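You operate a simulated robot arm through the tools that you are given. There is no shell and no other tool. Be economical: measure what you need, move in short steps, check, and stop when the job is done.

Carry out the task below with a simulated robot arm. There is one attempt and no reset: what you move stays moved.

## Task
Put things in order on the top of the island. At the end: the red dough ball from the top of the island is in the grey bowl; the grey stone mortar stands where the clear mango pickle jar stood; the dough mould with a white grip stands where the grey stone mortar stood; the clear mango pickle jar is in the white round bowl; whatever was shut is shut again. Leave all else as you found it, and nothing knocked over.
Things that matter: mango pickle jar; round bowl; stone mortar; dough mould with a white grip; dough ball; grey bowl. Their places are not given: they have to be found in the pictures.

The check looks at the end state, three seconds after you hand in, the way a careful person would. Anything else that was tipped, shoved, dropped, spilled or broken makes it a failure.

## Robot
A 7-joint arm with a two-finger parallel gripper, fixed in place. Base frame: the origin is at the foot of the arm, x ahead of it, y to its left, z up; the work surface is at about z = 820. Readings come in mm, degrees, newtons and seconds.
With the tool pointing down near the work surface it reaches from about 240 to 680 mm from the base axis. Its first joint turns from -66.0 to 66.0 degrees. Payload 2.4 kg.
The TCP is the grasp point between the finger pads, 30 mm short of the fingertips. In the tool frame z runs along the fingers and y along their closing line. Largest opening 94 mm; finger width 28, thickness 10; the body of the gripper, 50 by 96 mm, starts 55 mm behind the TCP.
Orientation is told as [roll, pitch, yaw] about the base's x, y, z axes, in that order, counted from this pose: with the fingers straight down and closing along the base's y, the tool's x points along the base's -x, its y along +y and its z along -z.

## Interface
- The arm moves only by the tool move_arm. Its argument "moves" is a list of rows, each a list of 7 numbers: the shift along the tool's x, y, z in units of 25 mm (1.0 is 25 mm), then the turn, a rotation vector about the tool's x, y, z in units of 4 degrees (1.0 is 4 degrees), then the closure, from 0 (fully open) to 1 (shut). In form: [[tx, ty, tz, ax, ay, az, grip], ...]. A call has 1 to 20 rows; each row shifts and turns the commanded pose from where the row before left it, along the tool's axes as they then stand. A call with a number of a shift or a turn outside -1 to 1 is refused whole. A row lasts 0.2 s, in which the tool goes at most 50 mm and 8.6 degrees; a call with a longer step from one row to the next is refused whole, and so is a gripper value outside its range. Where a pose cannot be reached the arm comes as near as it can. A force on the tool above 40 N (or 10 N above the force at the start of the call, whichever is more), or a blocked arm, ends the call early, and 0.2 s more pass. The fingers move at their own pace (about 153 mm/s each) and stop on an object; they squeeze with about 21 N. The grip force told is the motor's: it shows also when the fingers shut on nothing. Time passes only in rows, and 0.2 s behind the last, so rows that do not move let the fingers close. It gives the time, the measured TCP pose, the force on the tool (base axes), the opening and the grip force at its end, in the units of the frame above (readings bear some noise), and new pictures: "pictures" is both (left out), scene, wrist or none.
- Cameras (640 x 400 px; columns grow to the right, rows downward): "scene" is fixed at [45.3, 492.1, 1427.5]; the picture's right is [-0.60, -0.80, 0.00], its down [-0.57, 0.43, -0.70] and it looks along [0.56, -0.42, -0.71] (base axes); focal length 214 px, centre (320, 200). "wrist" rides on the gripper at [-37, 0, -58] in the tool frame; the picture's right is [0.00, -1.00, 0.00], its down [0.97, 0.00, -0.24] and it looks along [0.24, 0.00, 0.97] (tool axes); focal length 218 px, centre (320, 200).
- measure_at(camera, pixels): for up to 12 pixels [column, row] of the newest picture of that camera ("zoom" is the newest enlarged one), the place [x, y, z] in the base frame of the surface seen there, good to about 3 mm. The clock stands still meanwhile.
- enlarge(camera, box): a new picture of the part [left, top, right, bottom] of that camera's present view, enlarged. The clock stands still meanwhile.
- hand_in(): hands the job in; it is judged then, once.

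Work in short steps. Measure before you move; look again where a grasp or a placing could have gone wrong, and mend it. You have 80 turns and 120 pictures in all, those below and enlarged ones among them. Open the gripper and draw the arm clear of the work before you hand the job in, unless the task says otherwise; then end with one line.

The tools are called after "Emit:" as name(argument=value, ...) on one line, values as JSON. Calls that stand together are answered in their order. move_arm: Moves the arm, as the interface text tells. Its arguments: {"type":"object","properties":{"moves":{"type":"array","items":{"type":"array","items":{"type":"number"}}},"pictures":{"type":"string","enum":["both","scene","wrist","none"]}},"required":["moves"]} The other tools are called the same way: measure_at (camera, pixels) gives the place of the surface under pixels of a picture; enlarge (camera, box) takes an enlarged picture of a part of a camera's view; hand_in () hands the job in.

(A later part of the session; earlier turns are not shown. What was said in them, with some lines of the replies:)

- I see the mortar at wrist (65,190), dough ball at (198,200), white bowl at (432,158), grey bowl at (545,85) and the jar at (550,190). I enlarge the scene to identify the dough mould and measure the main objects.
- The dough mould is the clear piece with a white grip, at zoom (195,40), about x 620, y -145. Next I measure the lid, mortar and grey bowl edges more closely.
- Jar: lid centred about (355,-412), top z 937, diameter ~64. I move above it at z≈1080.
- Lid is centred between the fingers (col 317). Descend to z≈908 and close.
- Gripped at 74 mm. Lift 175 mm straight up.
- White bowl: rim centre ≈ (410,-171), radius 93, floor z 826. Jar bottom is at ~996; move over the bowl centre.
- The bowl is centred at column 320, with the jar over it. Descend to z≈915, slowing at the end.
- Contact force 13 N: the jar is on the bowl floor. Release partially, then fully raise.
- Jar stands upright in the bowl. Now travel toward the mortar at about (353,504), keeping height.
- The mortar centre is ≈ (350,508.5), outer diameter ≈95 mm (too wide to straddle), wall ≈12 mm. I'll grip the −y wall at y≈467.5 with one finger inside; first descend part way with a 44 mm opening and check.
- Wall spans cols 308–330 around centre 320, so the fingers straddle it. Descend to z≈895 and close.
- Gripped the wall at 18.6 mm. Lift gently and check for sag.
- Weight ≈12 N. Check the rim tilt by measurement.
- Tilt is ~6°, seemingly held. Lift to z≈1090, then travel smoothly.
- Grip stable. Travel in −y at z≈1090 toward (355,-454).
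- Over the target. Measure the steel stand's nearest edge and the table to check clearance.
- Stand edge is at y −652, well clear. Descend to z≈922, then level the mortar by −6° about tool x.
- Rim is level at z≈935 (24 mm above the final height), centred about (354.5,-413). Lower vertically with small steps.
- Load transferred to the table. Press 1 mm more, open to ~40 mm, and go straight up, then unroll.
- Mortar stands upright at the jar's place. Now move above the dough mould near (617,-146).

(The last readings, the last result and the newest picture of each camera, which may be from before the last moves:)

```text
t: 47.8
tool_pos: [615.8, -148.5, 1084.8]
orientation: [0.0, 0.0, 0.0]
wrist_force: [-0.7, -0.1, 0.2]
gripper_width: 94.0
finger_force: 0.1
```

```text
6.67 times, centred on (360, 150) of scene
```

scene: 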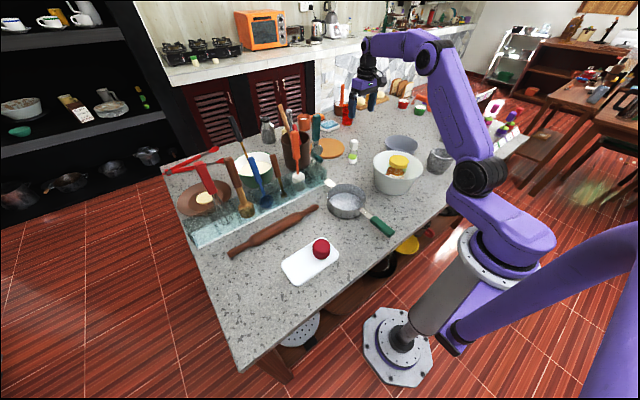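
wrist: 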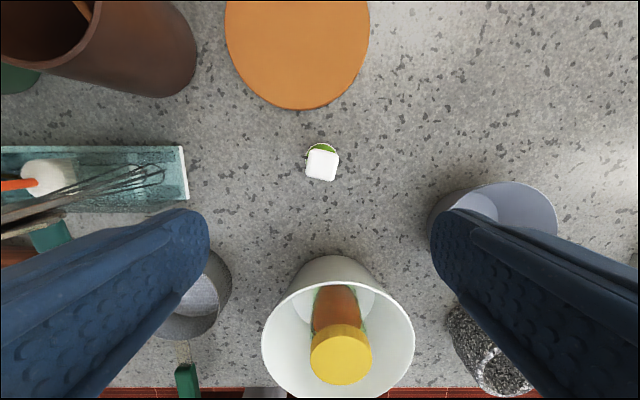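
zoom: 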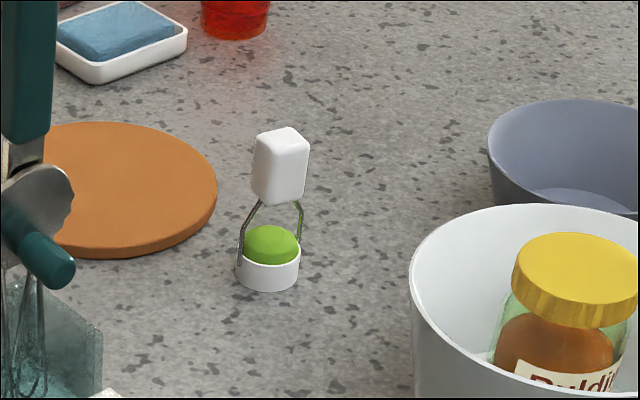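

The mould's square white grip is at wrist (322,163), rotated ~14° clockwise. Measure it.

Emit:
measure_at(camera="wrist", pixels=[[322, 166], [309, 168], [335, 168], [323, 155], [321, 178], [314, 152], [321, 145], [338, 157], [307, 176], [333, 181]])

Emit:
measure_at(camera="zoom", pixels=[[283, 130], [262, 135], [305, 140], [280, 190], [265, 195], [270, 245], [268, 285], [245, 265], [298, 270], [240, 240], [300, 235], [262, 150]])

```text
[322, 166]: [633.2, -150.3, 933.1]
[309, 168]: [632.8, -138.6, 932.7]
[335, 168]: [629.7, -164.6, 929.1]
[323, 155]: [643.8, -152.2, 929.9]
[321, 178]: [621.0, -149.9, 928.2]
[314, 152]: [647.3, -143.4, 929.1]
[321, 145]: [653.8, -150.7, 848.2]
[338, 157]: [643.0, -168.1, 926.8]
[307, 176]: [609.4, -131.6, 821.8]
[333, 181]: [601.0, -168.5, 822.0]
```

```text
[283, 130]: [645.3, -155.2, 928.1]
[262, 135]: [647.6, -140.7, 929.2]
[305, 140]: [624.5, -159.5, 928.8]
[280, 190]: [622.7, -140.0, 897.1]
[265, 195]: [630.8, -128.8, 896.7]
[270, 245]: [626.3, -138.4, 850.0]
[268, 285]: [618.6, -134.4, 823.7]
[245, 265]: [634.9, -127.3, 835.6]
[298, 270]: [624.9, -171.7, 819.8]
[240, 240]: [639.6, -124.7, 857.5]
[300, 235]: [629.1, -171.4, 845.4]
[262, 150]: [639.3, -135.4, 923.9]
```

Grip block centre ≈ (632,-150.5), top z 932, ~30 mm square. Move over, yaw +14°, descend to z≈985 and look.

Emit:
move_arm(moves=[[-0.65, -0.08, 0, 0, 0, 0, 0], [0, 0, 0, 0, 0, 0.9, 0], [0, 0, 0, 0, 0, 0.9, 0], [0, 0, 0, 0, 0, 0.9, 0], [0, 0, 0, 0, 0, 0.8, 0], [0, 0, 1, 0, 0, 0, 0], [0, 0, 1, 0, 0, 0, 0], [0, 0, 1, 0, 0, 0, 0], [0, 0, 1, 0, 0, 0, 0], [0, 0, 0, 0, 0, 0, 0]])

```text
t: 50.0
tool_pos: [631.0, -150.0, 983.5]
orientation: [0.0, 0.0, -14.0]
wrist_force: [0.6, 0.9, 0.1]
gripper_width: 94.1
finger_force: 0.2
```

scene: 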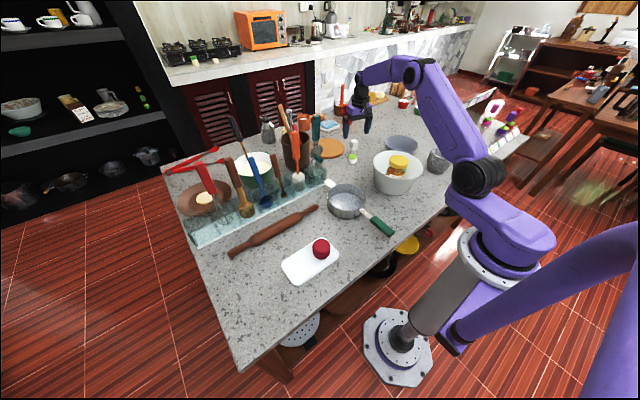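
wrist: 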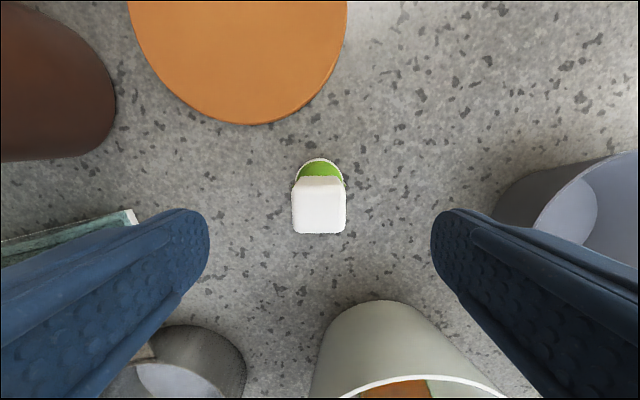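

Aligned (col 319). Descend to z≈916 and close.

Emit:
move_arm(moves=[[0, 0, 1, 0, 0, 0, 0], [0, 0, 1, 0, 0, 0, 0], [0, 0, 0.7, 0, 0, 0, 0], [0, 0, 0, 0, 0, 0, 0.4], [0, 0, 0, 0, 0, 0, 0.55], [0, 0, 0, 0, 0, 0, 0.7], [0, 0, 0, 0, 0, 0, 1], [0, 0, 0, 0, 0, 0, 1]], pictures="wrist")

```text
t: 51.8
tool_pos: [632.0, -150.0, 916.1]
orientation: [0.0, 0.0, -14.0]
wrist_force: [-0.7, 0.4, 0.4]
gripper_width: 34.3
finger_force: 21.0
```

wrist: 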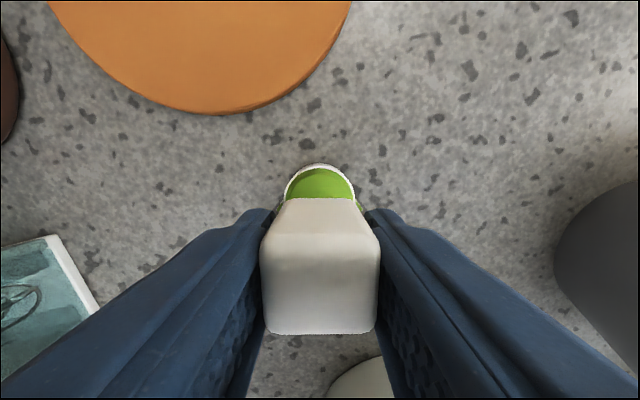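

Gripped at 34 mm. Lift, unroll the yaw, and retreat in x to ~400.

Emit:
move_arm(moves=[[0, 0, -0.5, 0, 0, 0, 1], [0, 0, -0.8, 0, 0, 0, 1], [0, 0, -1, 0, 0, 0, 1], [0, 0, -1, 0, 0, -0.7, 1], [0, 0, -1, 0, 0, -0.7, 1], [0, 0, -1, 0, 0, -0.7, 1], [0, 0, -1, 0, 0, -0.7, 1], [0, 0, -0.7, 0, 0, -0.7, 1], [0.6, 0, 0, 0, 0, 0, 1], [0.9, 0, 0, 0, 0, 0, 1], [1, 0, 0, 0, 0, 0, 1], [1, 0, 0, 0, 0, 0, 1], [1, 0, 0, 0, 0, 0, 1], [1, 0, 0, 0, 0, 0, 1], [1, 0, 0, 0, 0, 0, 1], [1, 0, 0, 0, 0, 0, 1], [1, 0, 0, 0, 0, 0, 1], [0.5, 0, 0, 0, 0, 0, 1], [0, 0, 0, 0, 0, 0, 1]])

```text
t: 55.8
tool_pos: [406.9, -150.5, 1092.2]
orientation: [0.0, 0.0, 0.0]
wrist_force: [0.6, 0.0, -1.5]
gripper_width: 34.1
finger_force: 21.3
```

scene: 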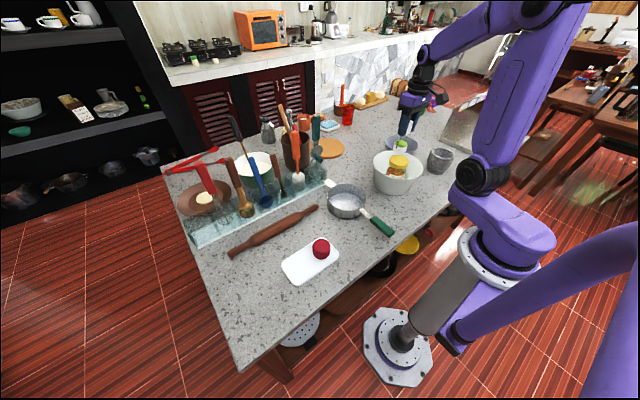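
wrist: 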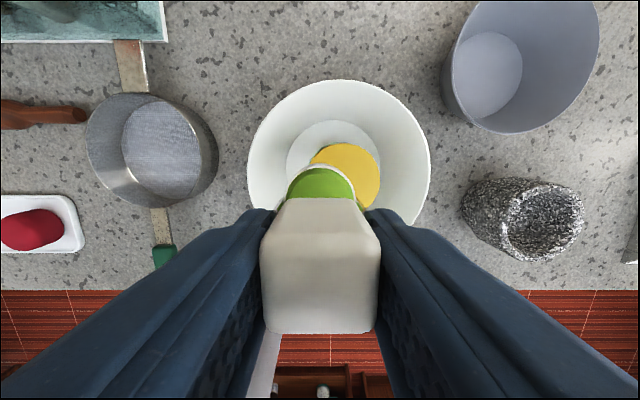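

Mould secure. Travel to above the mortar's old place (350,508.5).

Emit:
move_arm(moves=[[0.09, 0.6, 0, 0, 0, 0, 1], [0.09, 1, 0, 0, 0, 0, 1], [0.09, 1, 0, 0, 0, 0, 1], [0.09, 1, 0, 0, 0, 0, 1], [0.09, 1, 0, 0, 0, 0, 1], [0.09, 1, 0, 0, 0, 0, 1], [0.09, 1, 0, 0, 0, 0, 1], [0.09, 1, 0, 0, 0, 0, 1], [0.09, 1, 0, 0, 0, 0, 1], [0.09, 1, 0, 0, 0, 0, 1], [0.09, 1, 0, 0, 0, 0, 1], [0.09, 1, 0, 0, 0, 0, 1], [0.09, 1, 0, 0, 0, 0, 1], [0.09, 1, 0, 0, 0, 0, 1], [0.09, 1, 0, 0, 0, 0, 1], [0.09, 1, 0, 0, 0, 0, 1], [0.09, 1, 0, 0, 0, 0, 1], [0.09, 1, 0, 0, 0, 0, 1], [0.09, 1, 0, 0, 0, 0, 1], [0.09, 1, 0, 0, 0, 0, 1]], pictures="none")

Emit:
move_arm(moves=[[0.06, 1, 0, 0, 0, 0, 1], [0.06, 1, 0, 0, 0, 0, 1], [0.06, 1, 0, 0, 0, 0, 1], [0.06, 1, 0, 0, 0, 0, 1], [0.06, 1, 0, 0, 0, 0, 1], [0.06, 1, 0, 0, 0, 0, 1], [0.06, 0.76, 0, 0, 0, 0, 1], [0.06, 0, 0, 0, 0, 0.9, 1], [0, 0, 0, 0, 0, 0.9, 1], [0, 0, 0, 0, 0, 0.9, 1], [0, 0, 0, 0, 0, 0.8, 1], [0, 0, 0, 0, 0, 0, 1]])

```text
t: 60.0
tool_pos: [364.8, 339.1, 1090.9]
orientation: [0.0, -0.1, -0.1]
wrist_force: [0.2, 0.6, -1.5]
gripper_width: 34.2
finger_force: 20.8
```

```text
t: 62.6
tool_pos: [350.6, 508.2, 1091.6]
orientation: [0.0, 0.0, -14.1]
wrist_force: [-0.3, -0.9, -1.2]
gripper_width: 33.9
finger_force: 20.9
```

scene: 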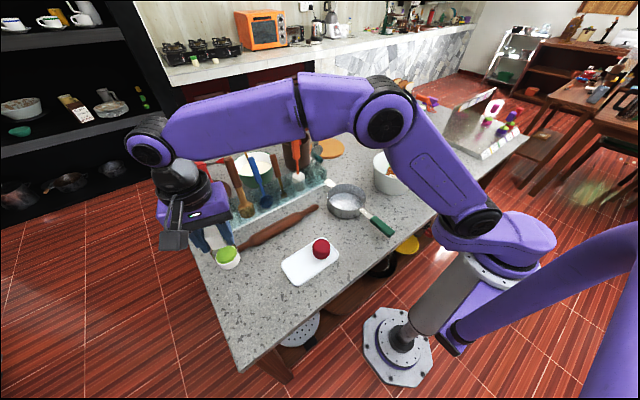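
wrist: 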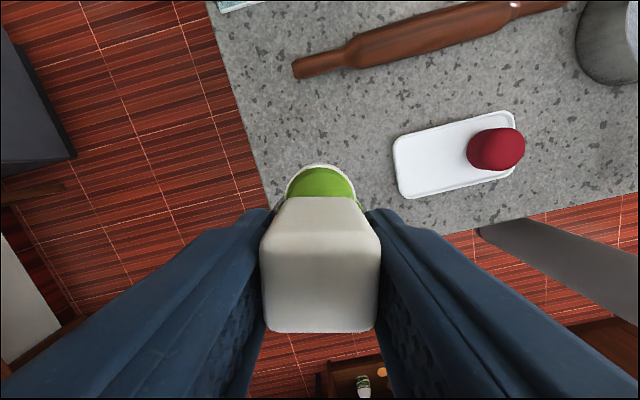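

At (350.6,508.2). Descend to z≈917, slowly at the end.

Emit:
move_arm(moves=[[0, 0, 1, 0, 0, 0, 1], [0, 0, 1, 0, 0, 0, 1], [0, 0, 1, 0, 0, 0, 1], [0, 0, 1, 0, 0, 0, 1], [0, 0, 1, 0, 0, 0, 1], [0, 0, 0.8, 0, 0, 0, 1], [0, 0, 0.6, 0, 0, 0, 1], [0, 0, 0.3, 0, 0, 0, 1], [0, 0, 0.2, 0, 0, 0, 1], [0, 0, 0.08, 0, 0, 0, 1], [0, 0, 0, 0, 0, 0, 1]])

Emit:
enlarge(camera="scene", box=[170, 190, 320, 310])

```text
t: 65.0
tool_pos: [351.1, 508.8, 916.7]
orientation: [0.0, -0.1, -14.0]
wrist_force: [-0.8, -0.1, -1.8]
gripper_width: 33.9
finger_force: 21.1
```

scene: 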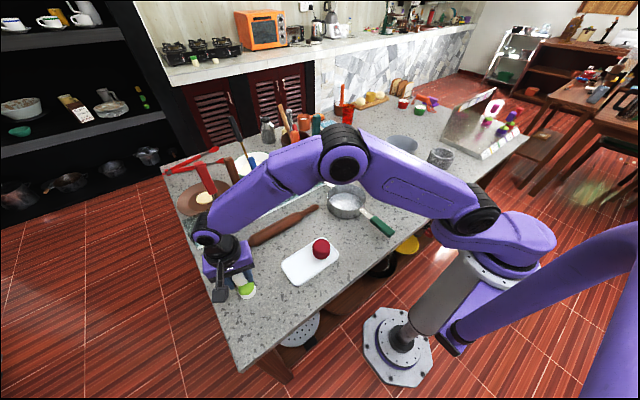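
wrist: 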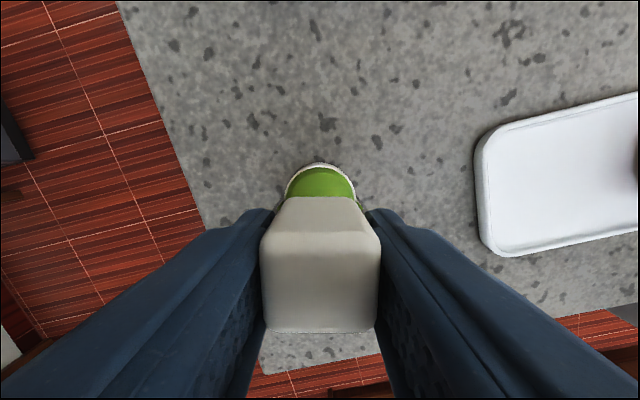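

```text
3.33 times, centred on (245, 250) of scene
```

zoom: 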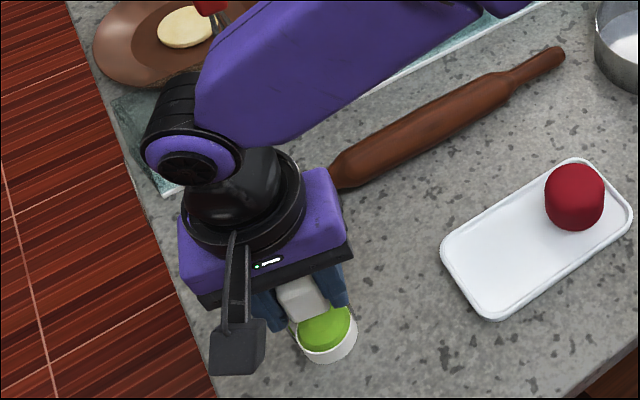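

Not yet bearing on the table; lower 1.5 mm more and read the force.

Emit:
move_arm(moves=[[0, 0, 0.03, 0, 0, 0, 1], [0, 0, 0.03, 0, 0, 0, 1], [0, 0, 0, 0, 0, 0, 1]], pictures="none")

```text
t: 65.8
tool_pos: [351.4, 509.4, 915.7]
orientation: [0.1, 0.1, -13.9]
wrist_force: [-0.8, -0.6, 5.0]
gripper_width: 34.0
finger_force: 20.4
```

Contact (5 N upward). Release to ~75 mm, rise straight up and level the yaw.

Emit:
move_arm(moves=[[0, 0, 0, 0, 0, 0, 0.5], [0, 0, 0, 0, 0, 0, 0.2], [0, 0, 0, 0, 0, 0, 0.2], [0, 0, -0.5, 0, 0, 0, 0.2], [0, 0, -1, 0, 0, 0, 0.2], [0, 0, -1, 0, 0, 0, 0.2], [0, 0, -1, 0, 0, 0, 0.2], [0, 0, -1, 0, 0, -0.9, 0.2], [0, 0, -1, 0, 0, -0.9, 0], [0, 0, -1, 0, 0, -0.9, 0], [0, 0, 0, 0, 0, -0.8, 0], [0, 0, 0, 0, 0, 0, 0]])

Emit:
enlarge(camera="scene", box=[170, 190, 320, 310])

```text
t: 68.4
tool_pos: [351.6, 510.3, 1077.7]
orientation: [0.0, 0.0, 0.0]
wrist_force: [0.2, -0.3, 1.6]
gripper_width: 94.0
finger_force: 0.1
```

scene: 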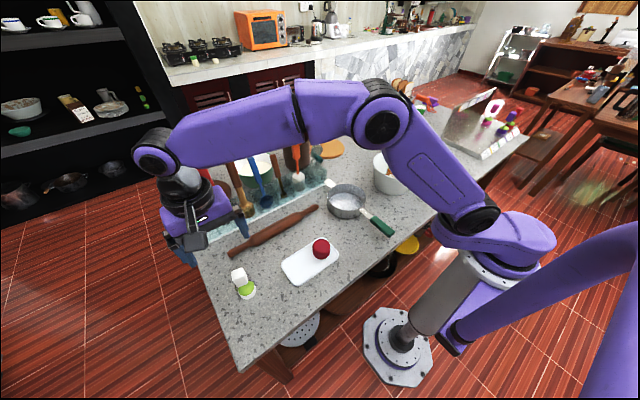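
wrist: 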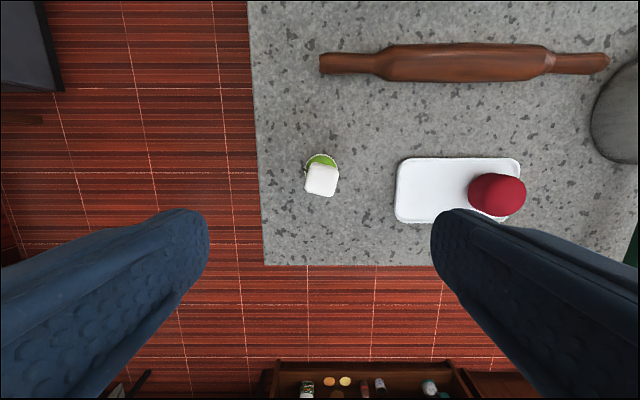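

```text
3.33 times, centred on (245, 250) of scene
```

zoom: 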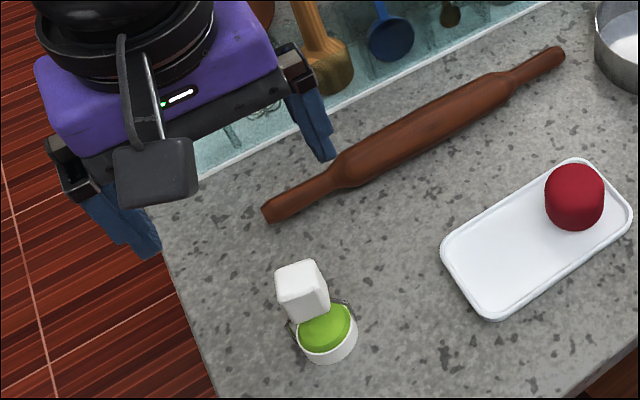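

Mould stands upright at the mortar's place. Move above the dough ball near (333,262).

Emit:
move_arm(moves=[[0.07, -1, 0, 0, 0, 0, 0], [0.07, -1, 0, 0, 0, 0, 0], [0.07, -1, 0, 0, 0, 0, 0], [0.07, -1, 0, 0, 0, 0, 0], [0.07, -1, 0, 0, 0, 0, 0], [0.07, -1, 0, 0, 0, 0, 0], [0.07, -1, 0, 0, 0, 0, 0], [0.07, -1, 0, 0, 0, 0, 0], [0.07, -1, 0, 0, 0, 0, 0], [0.07, -0.9, 0, 0, 0, 0, 0], [0, 0, 1, 0, 0, 0, 0], [0, 0, 1, 0, 0, 0, 0], [0, 0, 0, 0, 0, 0, 0]], pictures="wrist")

```text
t: 71.2
tool_pos: [333.9, 259.1, 1027.2]
orientation: [0.1, 0.0, 0.0]
wrist_force: [-0.2, 0.1, 0.1]
gripper_width: 94.2
finger_force: 0.0
```

wrist: 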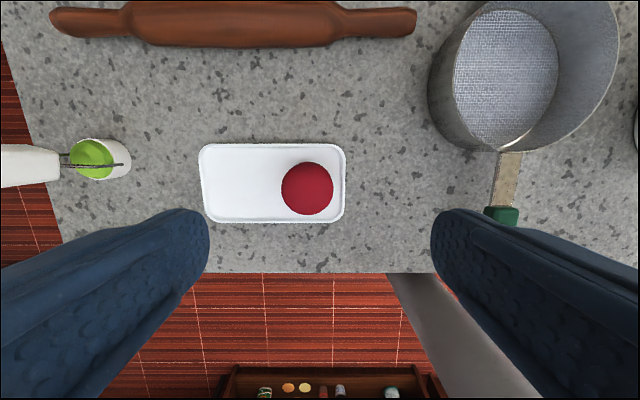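

Emit:
measure_at(camera="wrist", pixels=[[307, 189], [283, 189], [331, 189], [307, 165], [307, 213], [344, 189], [220, 180], [203, 190]])

Emit:
enlarge(camera="scene", box=[270, 220, 360, 290])

```text
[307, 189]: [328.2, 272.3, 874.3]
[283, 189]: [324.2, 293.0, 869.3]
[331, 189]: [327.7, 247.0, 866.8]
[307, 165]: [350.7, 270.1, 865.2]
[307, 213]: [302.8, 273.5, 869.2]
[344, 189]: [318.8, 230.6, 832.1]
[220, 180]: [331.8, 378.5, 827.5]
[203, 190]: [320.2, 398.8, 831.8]
```

```text
5.71 times, centred on (315, 255) of scene
```

zoom: 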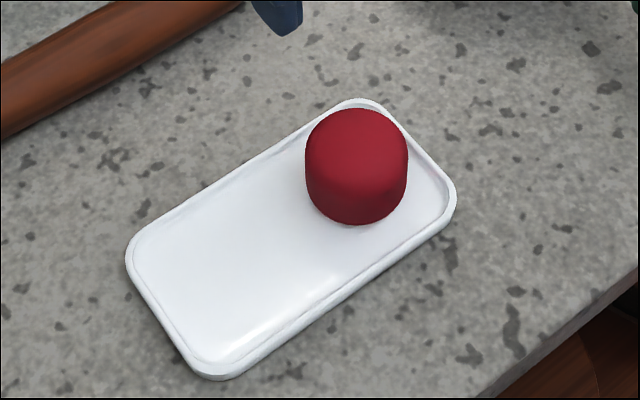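

Ball centre ≈ (327,271), ~52 mm wide, z 828–874; tray rim at z 832. Grip at TCP z≈869 so the tips (839) stay above the rim.

Emit:
move_arm(moves=[[0.28, 0.48, 0, 0, 0, 0, 0.2], [0, 0, 1, 0, 0, 0, 0.2], [0, 0, 1, 0, 0, 0, 0.2], [0, 0, 1, 0, 0, 0, 0.2], [0, 0, 1, 0, 0, 0, 0.2], [0, 0, 1, 0, 0, 0, 0.2], [0, 0, 0.9, 0, 0, 0, 0.2], [0, 0, 0.4, 0, 0, 0, 0.2], [0, 0, 0, 0, 0, 0, 0.3], [0, 0, 0, 0, 0, 0, 0.4], [0, 0, 0, 0, 0, 0, 0.6], [0, 0, 0, 0, 0, 0, 0.6]], pictures="wrist")

```text
t: 73.8
tool_pos: [325.2, 274.0, 870.1]
orientation: [-0.1, 0.0, -0.1]
wrist_force: [-0.3, 0.2, 0.1]
gripper_width: 53.8
finger_force: 21.1
```

wrist: 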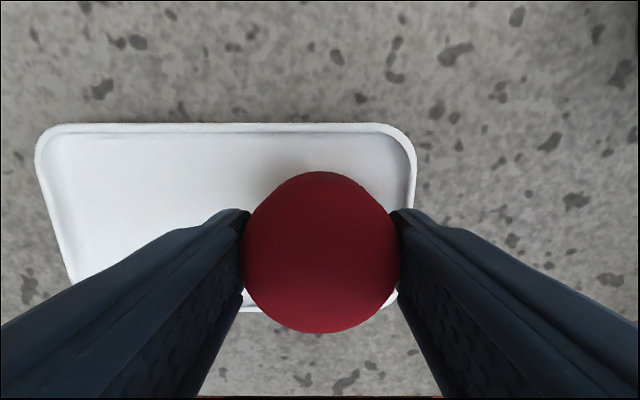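

Ball gripped. Lift 210 mm and start travel toward the grey bowl (~(537,-373)).

Emit:
move_arm(moves=[[0, 0, -0.5, 0, 0, 0, 0.7], [0, 0, -0.9, 0, 0, 0, 0.7], [0, 0, -1, 0, 0, 0, 0.7], [0, 0, -1, 0, 0, 0, 0.7], [0, 0, -1, 0, 0, 0, 0.7], [0, 0, -1, 0, 0, 0, 0.7], [0, 0, -1, 0, 0, 0, 0.7], [0, 0, -1, 0, 0, 0, 0.7], [0, 0, -1, 0, 0, 0, 0.7], [0, -0.95, 0, 0, 0, 0, 0.7], [0, -0.95, 0, 0, 0, 0, 0.7], [0, -0.95, 0, 0, 0, 0, 0.7], [0, -0.95, 0, 0, 0, 0, 0.7], [0, -0.95, 0, 0, 0, 0, 0.7], [0, -0.95, 0, 0, 0, 0, 0.7], [0, -0.95, 0, 0, 0, 0, 0.7], [0, -0.95, 0, 0, 0, 0, 0.7], [0, -0.95, 0, 0, 0, 0, 0.7], [0, -0.95, 0, 0, 0, 0, 0.7]], pictures="wrist")

Emit:
move_arm(moves=[[-0.5, -0.95, 0, 0, 0, 0, 0.7], [-0.5, -0.95, 0, 0, 0, 0, 0.7], [-0.5, -0.95, 0, 0, 0, 0, 0.7], [-0.5, -0.95, 0, 0, 0, 0, 0.7], [-0.5, -0.95, 0, 0, 0, 0, 0.7], [-0.5, -0.95, 0, 0, 0, 0, 0.7], [-0.5, -0.95, 0, 0, 0, 0, 0.7], [-0.5, -0.95, 0, 0, 0, 0, 0.7], [-0.5, -0.95, 0, 0, 0, 0, 0.7], [-0.5, -0.95, 0, 0, 0, 0, 0.7], [-0.5, -0.95, 0, 0, 0, 0, 0.7], [-0.5, -0.95, 0, 0, 0, 0, 0.7], [-0.5, -0.95, 0, 0, 0, 0, 0.7], [-0.5, -0.95, 0, 0, 0, 0, 0.7], [-0.5, -0.95, 0, 0, 0, 0, 0.7], [-0.5, -0.95, 0, 0, 0, 0, 0.7], [-0.5, -0.95, 0, 0, 0, 0, 0.7], [0, 0, 0, 0, 0, 0, 0.7]])

Emit:
enlarge(camera="scene", box=[340, 100, 490, 200])

```text
t: 77.8
tool_pos: [326.6, 34.7, 1080.5]
orientation: [0.0, 0.0, 0.1]
wrist_force: [0.3, 0.8, -1.2]
gripper_width: 53.7
finger_force: 21.2
```

wrist: 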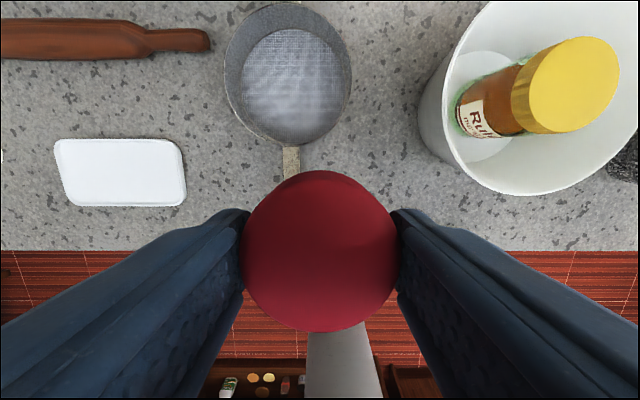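

```text
t: 81.6
tool_pos: [538.8, -369.6, 1080.5]
orientation: [0.0, 0.0, -0.1]
wrist_force: [-0.2, 0.2, -0.6]
gripper_width: 53.6
finger_force: 20.9
```

scene: 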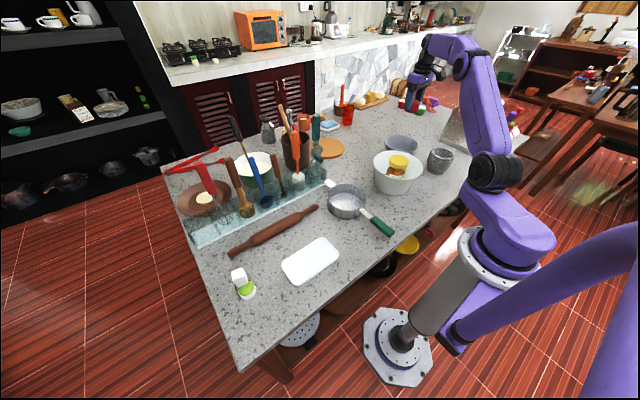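
wrist: 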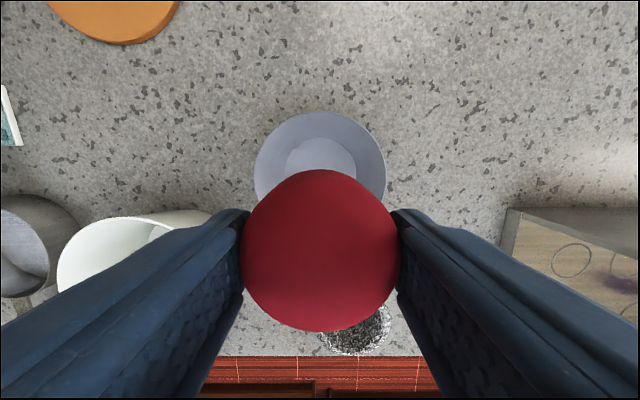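

```text
4.00 times, centred on (415, 150) of scene
```

zoom: 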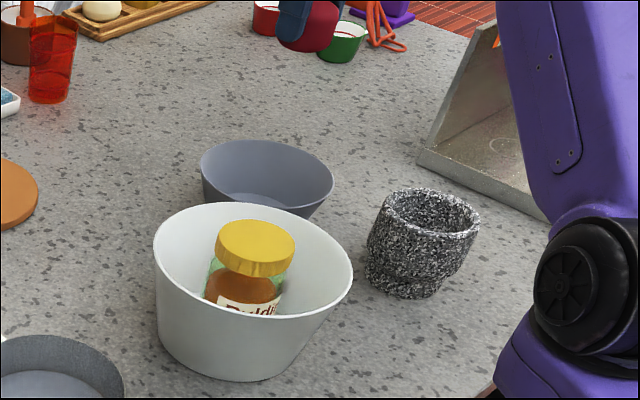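

Bowl is centred under the ball (col 320, centre row ≈178). Descend to z≈874.

Emit:
move_arm(moves=[[0, 0, 1, 0, 0, 0, 0.7], [0, 0, 1, 0, 0, 0, 0.7], [0, 0, 1, 0, 0, 0, 0.7], [0, 0, 1, 0, 0, 0, 0.7], [0, 0, 1, 0, 0, 0, 0.7], [0, 0, 1, 0, 0, 0, 0.7], [0, 0, 1, 0, 0, 0, 0.7], [0, 0, 0.7, 0, 0, 0, 0.7], [0, 0, 0.4, 0, 0, 0, 0.7], [0, 0, 0.2, 0, 0, 0, 0.7], [0, 0, 0, 0, 0, 0, 0.7]])

```text
t: 84.0
tool_pos: [539.5, -369.0, 873.8]
orientation: [0.1, 0.0, -0.1]
wrist_force: [0.2, 0.0, -1.1]
gripper_width: 53.8
finger_force: 21.2
```

scene: 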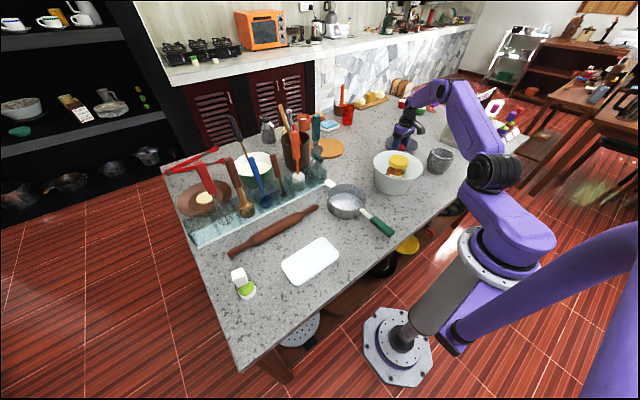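
wrist: 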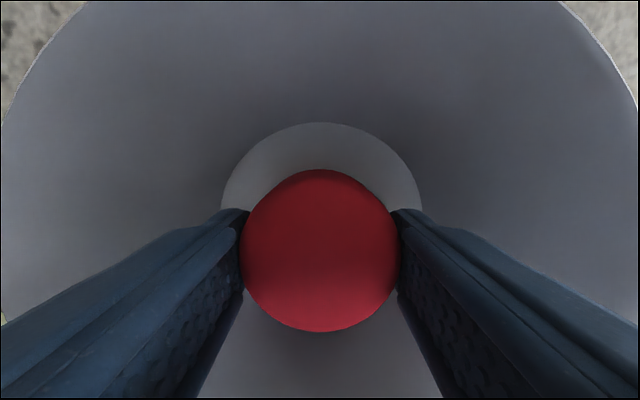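

Still free of contact, just above the floor. Lower 2.5 mm, open slightly (62 mm), and rise.

Emit:
move_arm(moves=[[0, 0, 0.1, 0, 0, 0, 0.7], [0, 0, 0, 0, 0, 0, 0.38], [0, 0, 0, 0, 0, 0, 0.34], [0, 0, -0.4, 0, 0, 0, 0.34], [0, 0, -0.8, 0, 0, 0, 0.34], [0, 0, -1, 0, 0, 0, 0.34], [0, 0, -1, 0, 0, 0, 0.2], [0, 0, -1, 0, 0, 0, 0], [0, 0, -1, 0, 0, 0, 0], [0, 0, -1, 0, 0, 0, 0], [0, 0, -1, 0, 0, 0, 0], [0, 0, -1, 0, 0, 0, 0], [0, 0, -1, 0, 0, 0, 0], [0, 0, 0, 0, 0, 0, 0]])

Emit:
enlarge(camera="scene", box=[340, 100, 490, 200])

```text
t: 87.0
tool_pos: [538.9, -368.8, 1100.2]
orientation: [0.0, 0.1, 0.0]
wrist_force: [0.8, -0.4, -0.5]
gripper_width: 94.1
finger_force: 0.0
```

scene: 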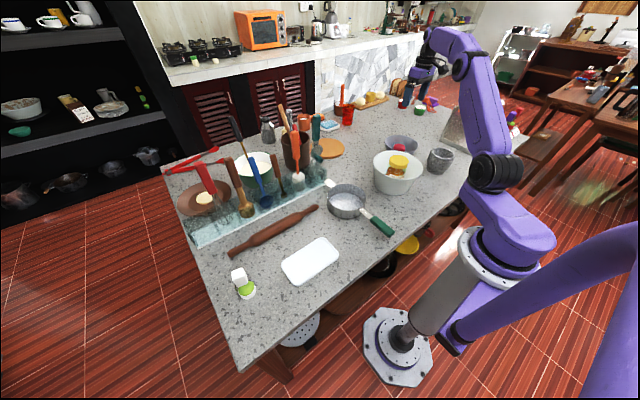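
wrist: 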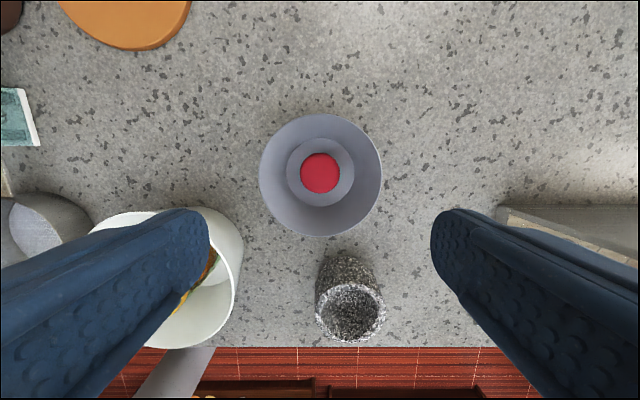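

```text
4.00 times, centred on (415, 150) of scene
```

zoom: 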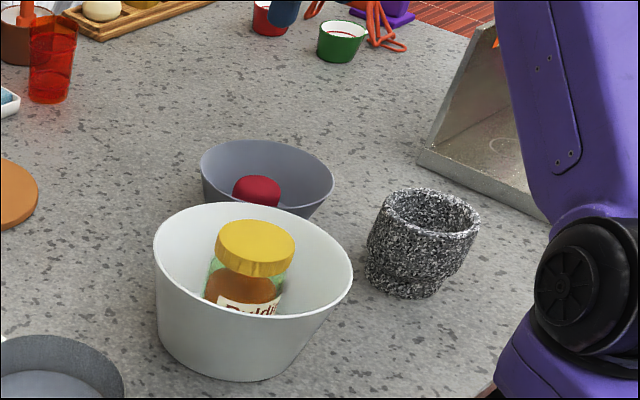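

Everything is in place, with the ball centred in the grey bowl. Raise the arm clear and do a last look.

Emit:
move_arm(moves=[[0.5, 0.5, -1, 0, 0, 0, 0], [0.5, 0.5, -1, 0, 0, 0, 0], [0.5, 0.5, -1, 0, 0, 0, 0], [0.5, 0.5, -1, 0, 0, 0, 0], [0.5, 0.5, -1, 0, 0, 0, 0], [0.8, 1, 0, 0, 0, 0, 0], [0.8, 1, 0, 0, 0, 0, 0], [0, 1, 0, 0, 0, 0, 0], [0, 1, 0, 0, 0, 0, 0], [0, 1, 0, 0, 0, 0, 0], [0, 1, 0, 0, 0, 0, 0], [0, 1, 0, 0, 0, 0, 0], [0, 0, 0, 0, 0, 0, 0]])

```text
t: 89.8
tool_pos: [436.1, -133.1, 1224.1]
orientation: [-0.1, 0.1, -0.1]
wrist_force: [0.3, 0.0, 0.2]
gripper_width: 94.1
finger_force: 0.1
```

scene: 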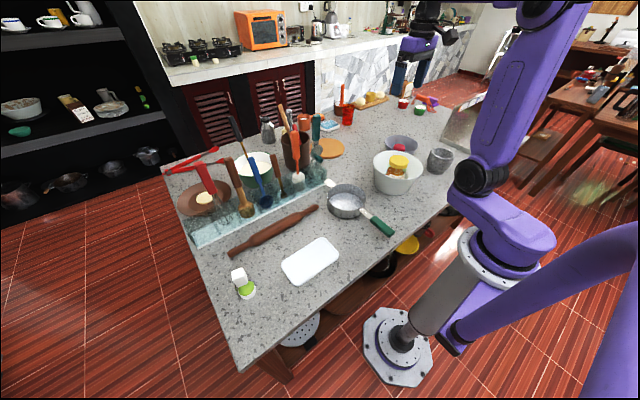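
wrist: 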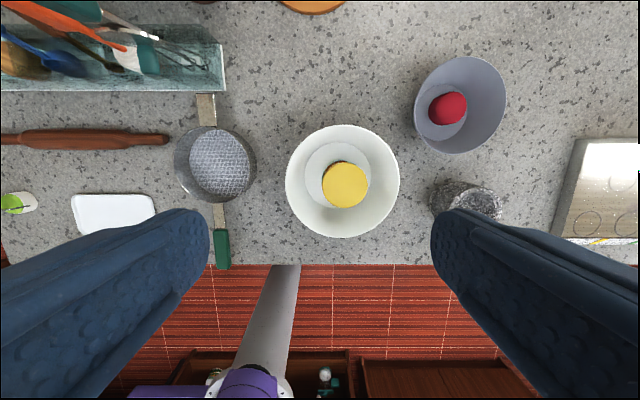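

All four items are placed and the arm is clear; I hand in.

Emit:
hand_in()

```text
The job is handed in.
```

The job is handed in: the jar (still shut) is in the white bowl, the mortar and the white-grip mould are in their new places, and the dough ball is in the grey bowl; the last pictures show nothing else moved or knocked over.
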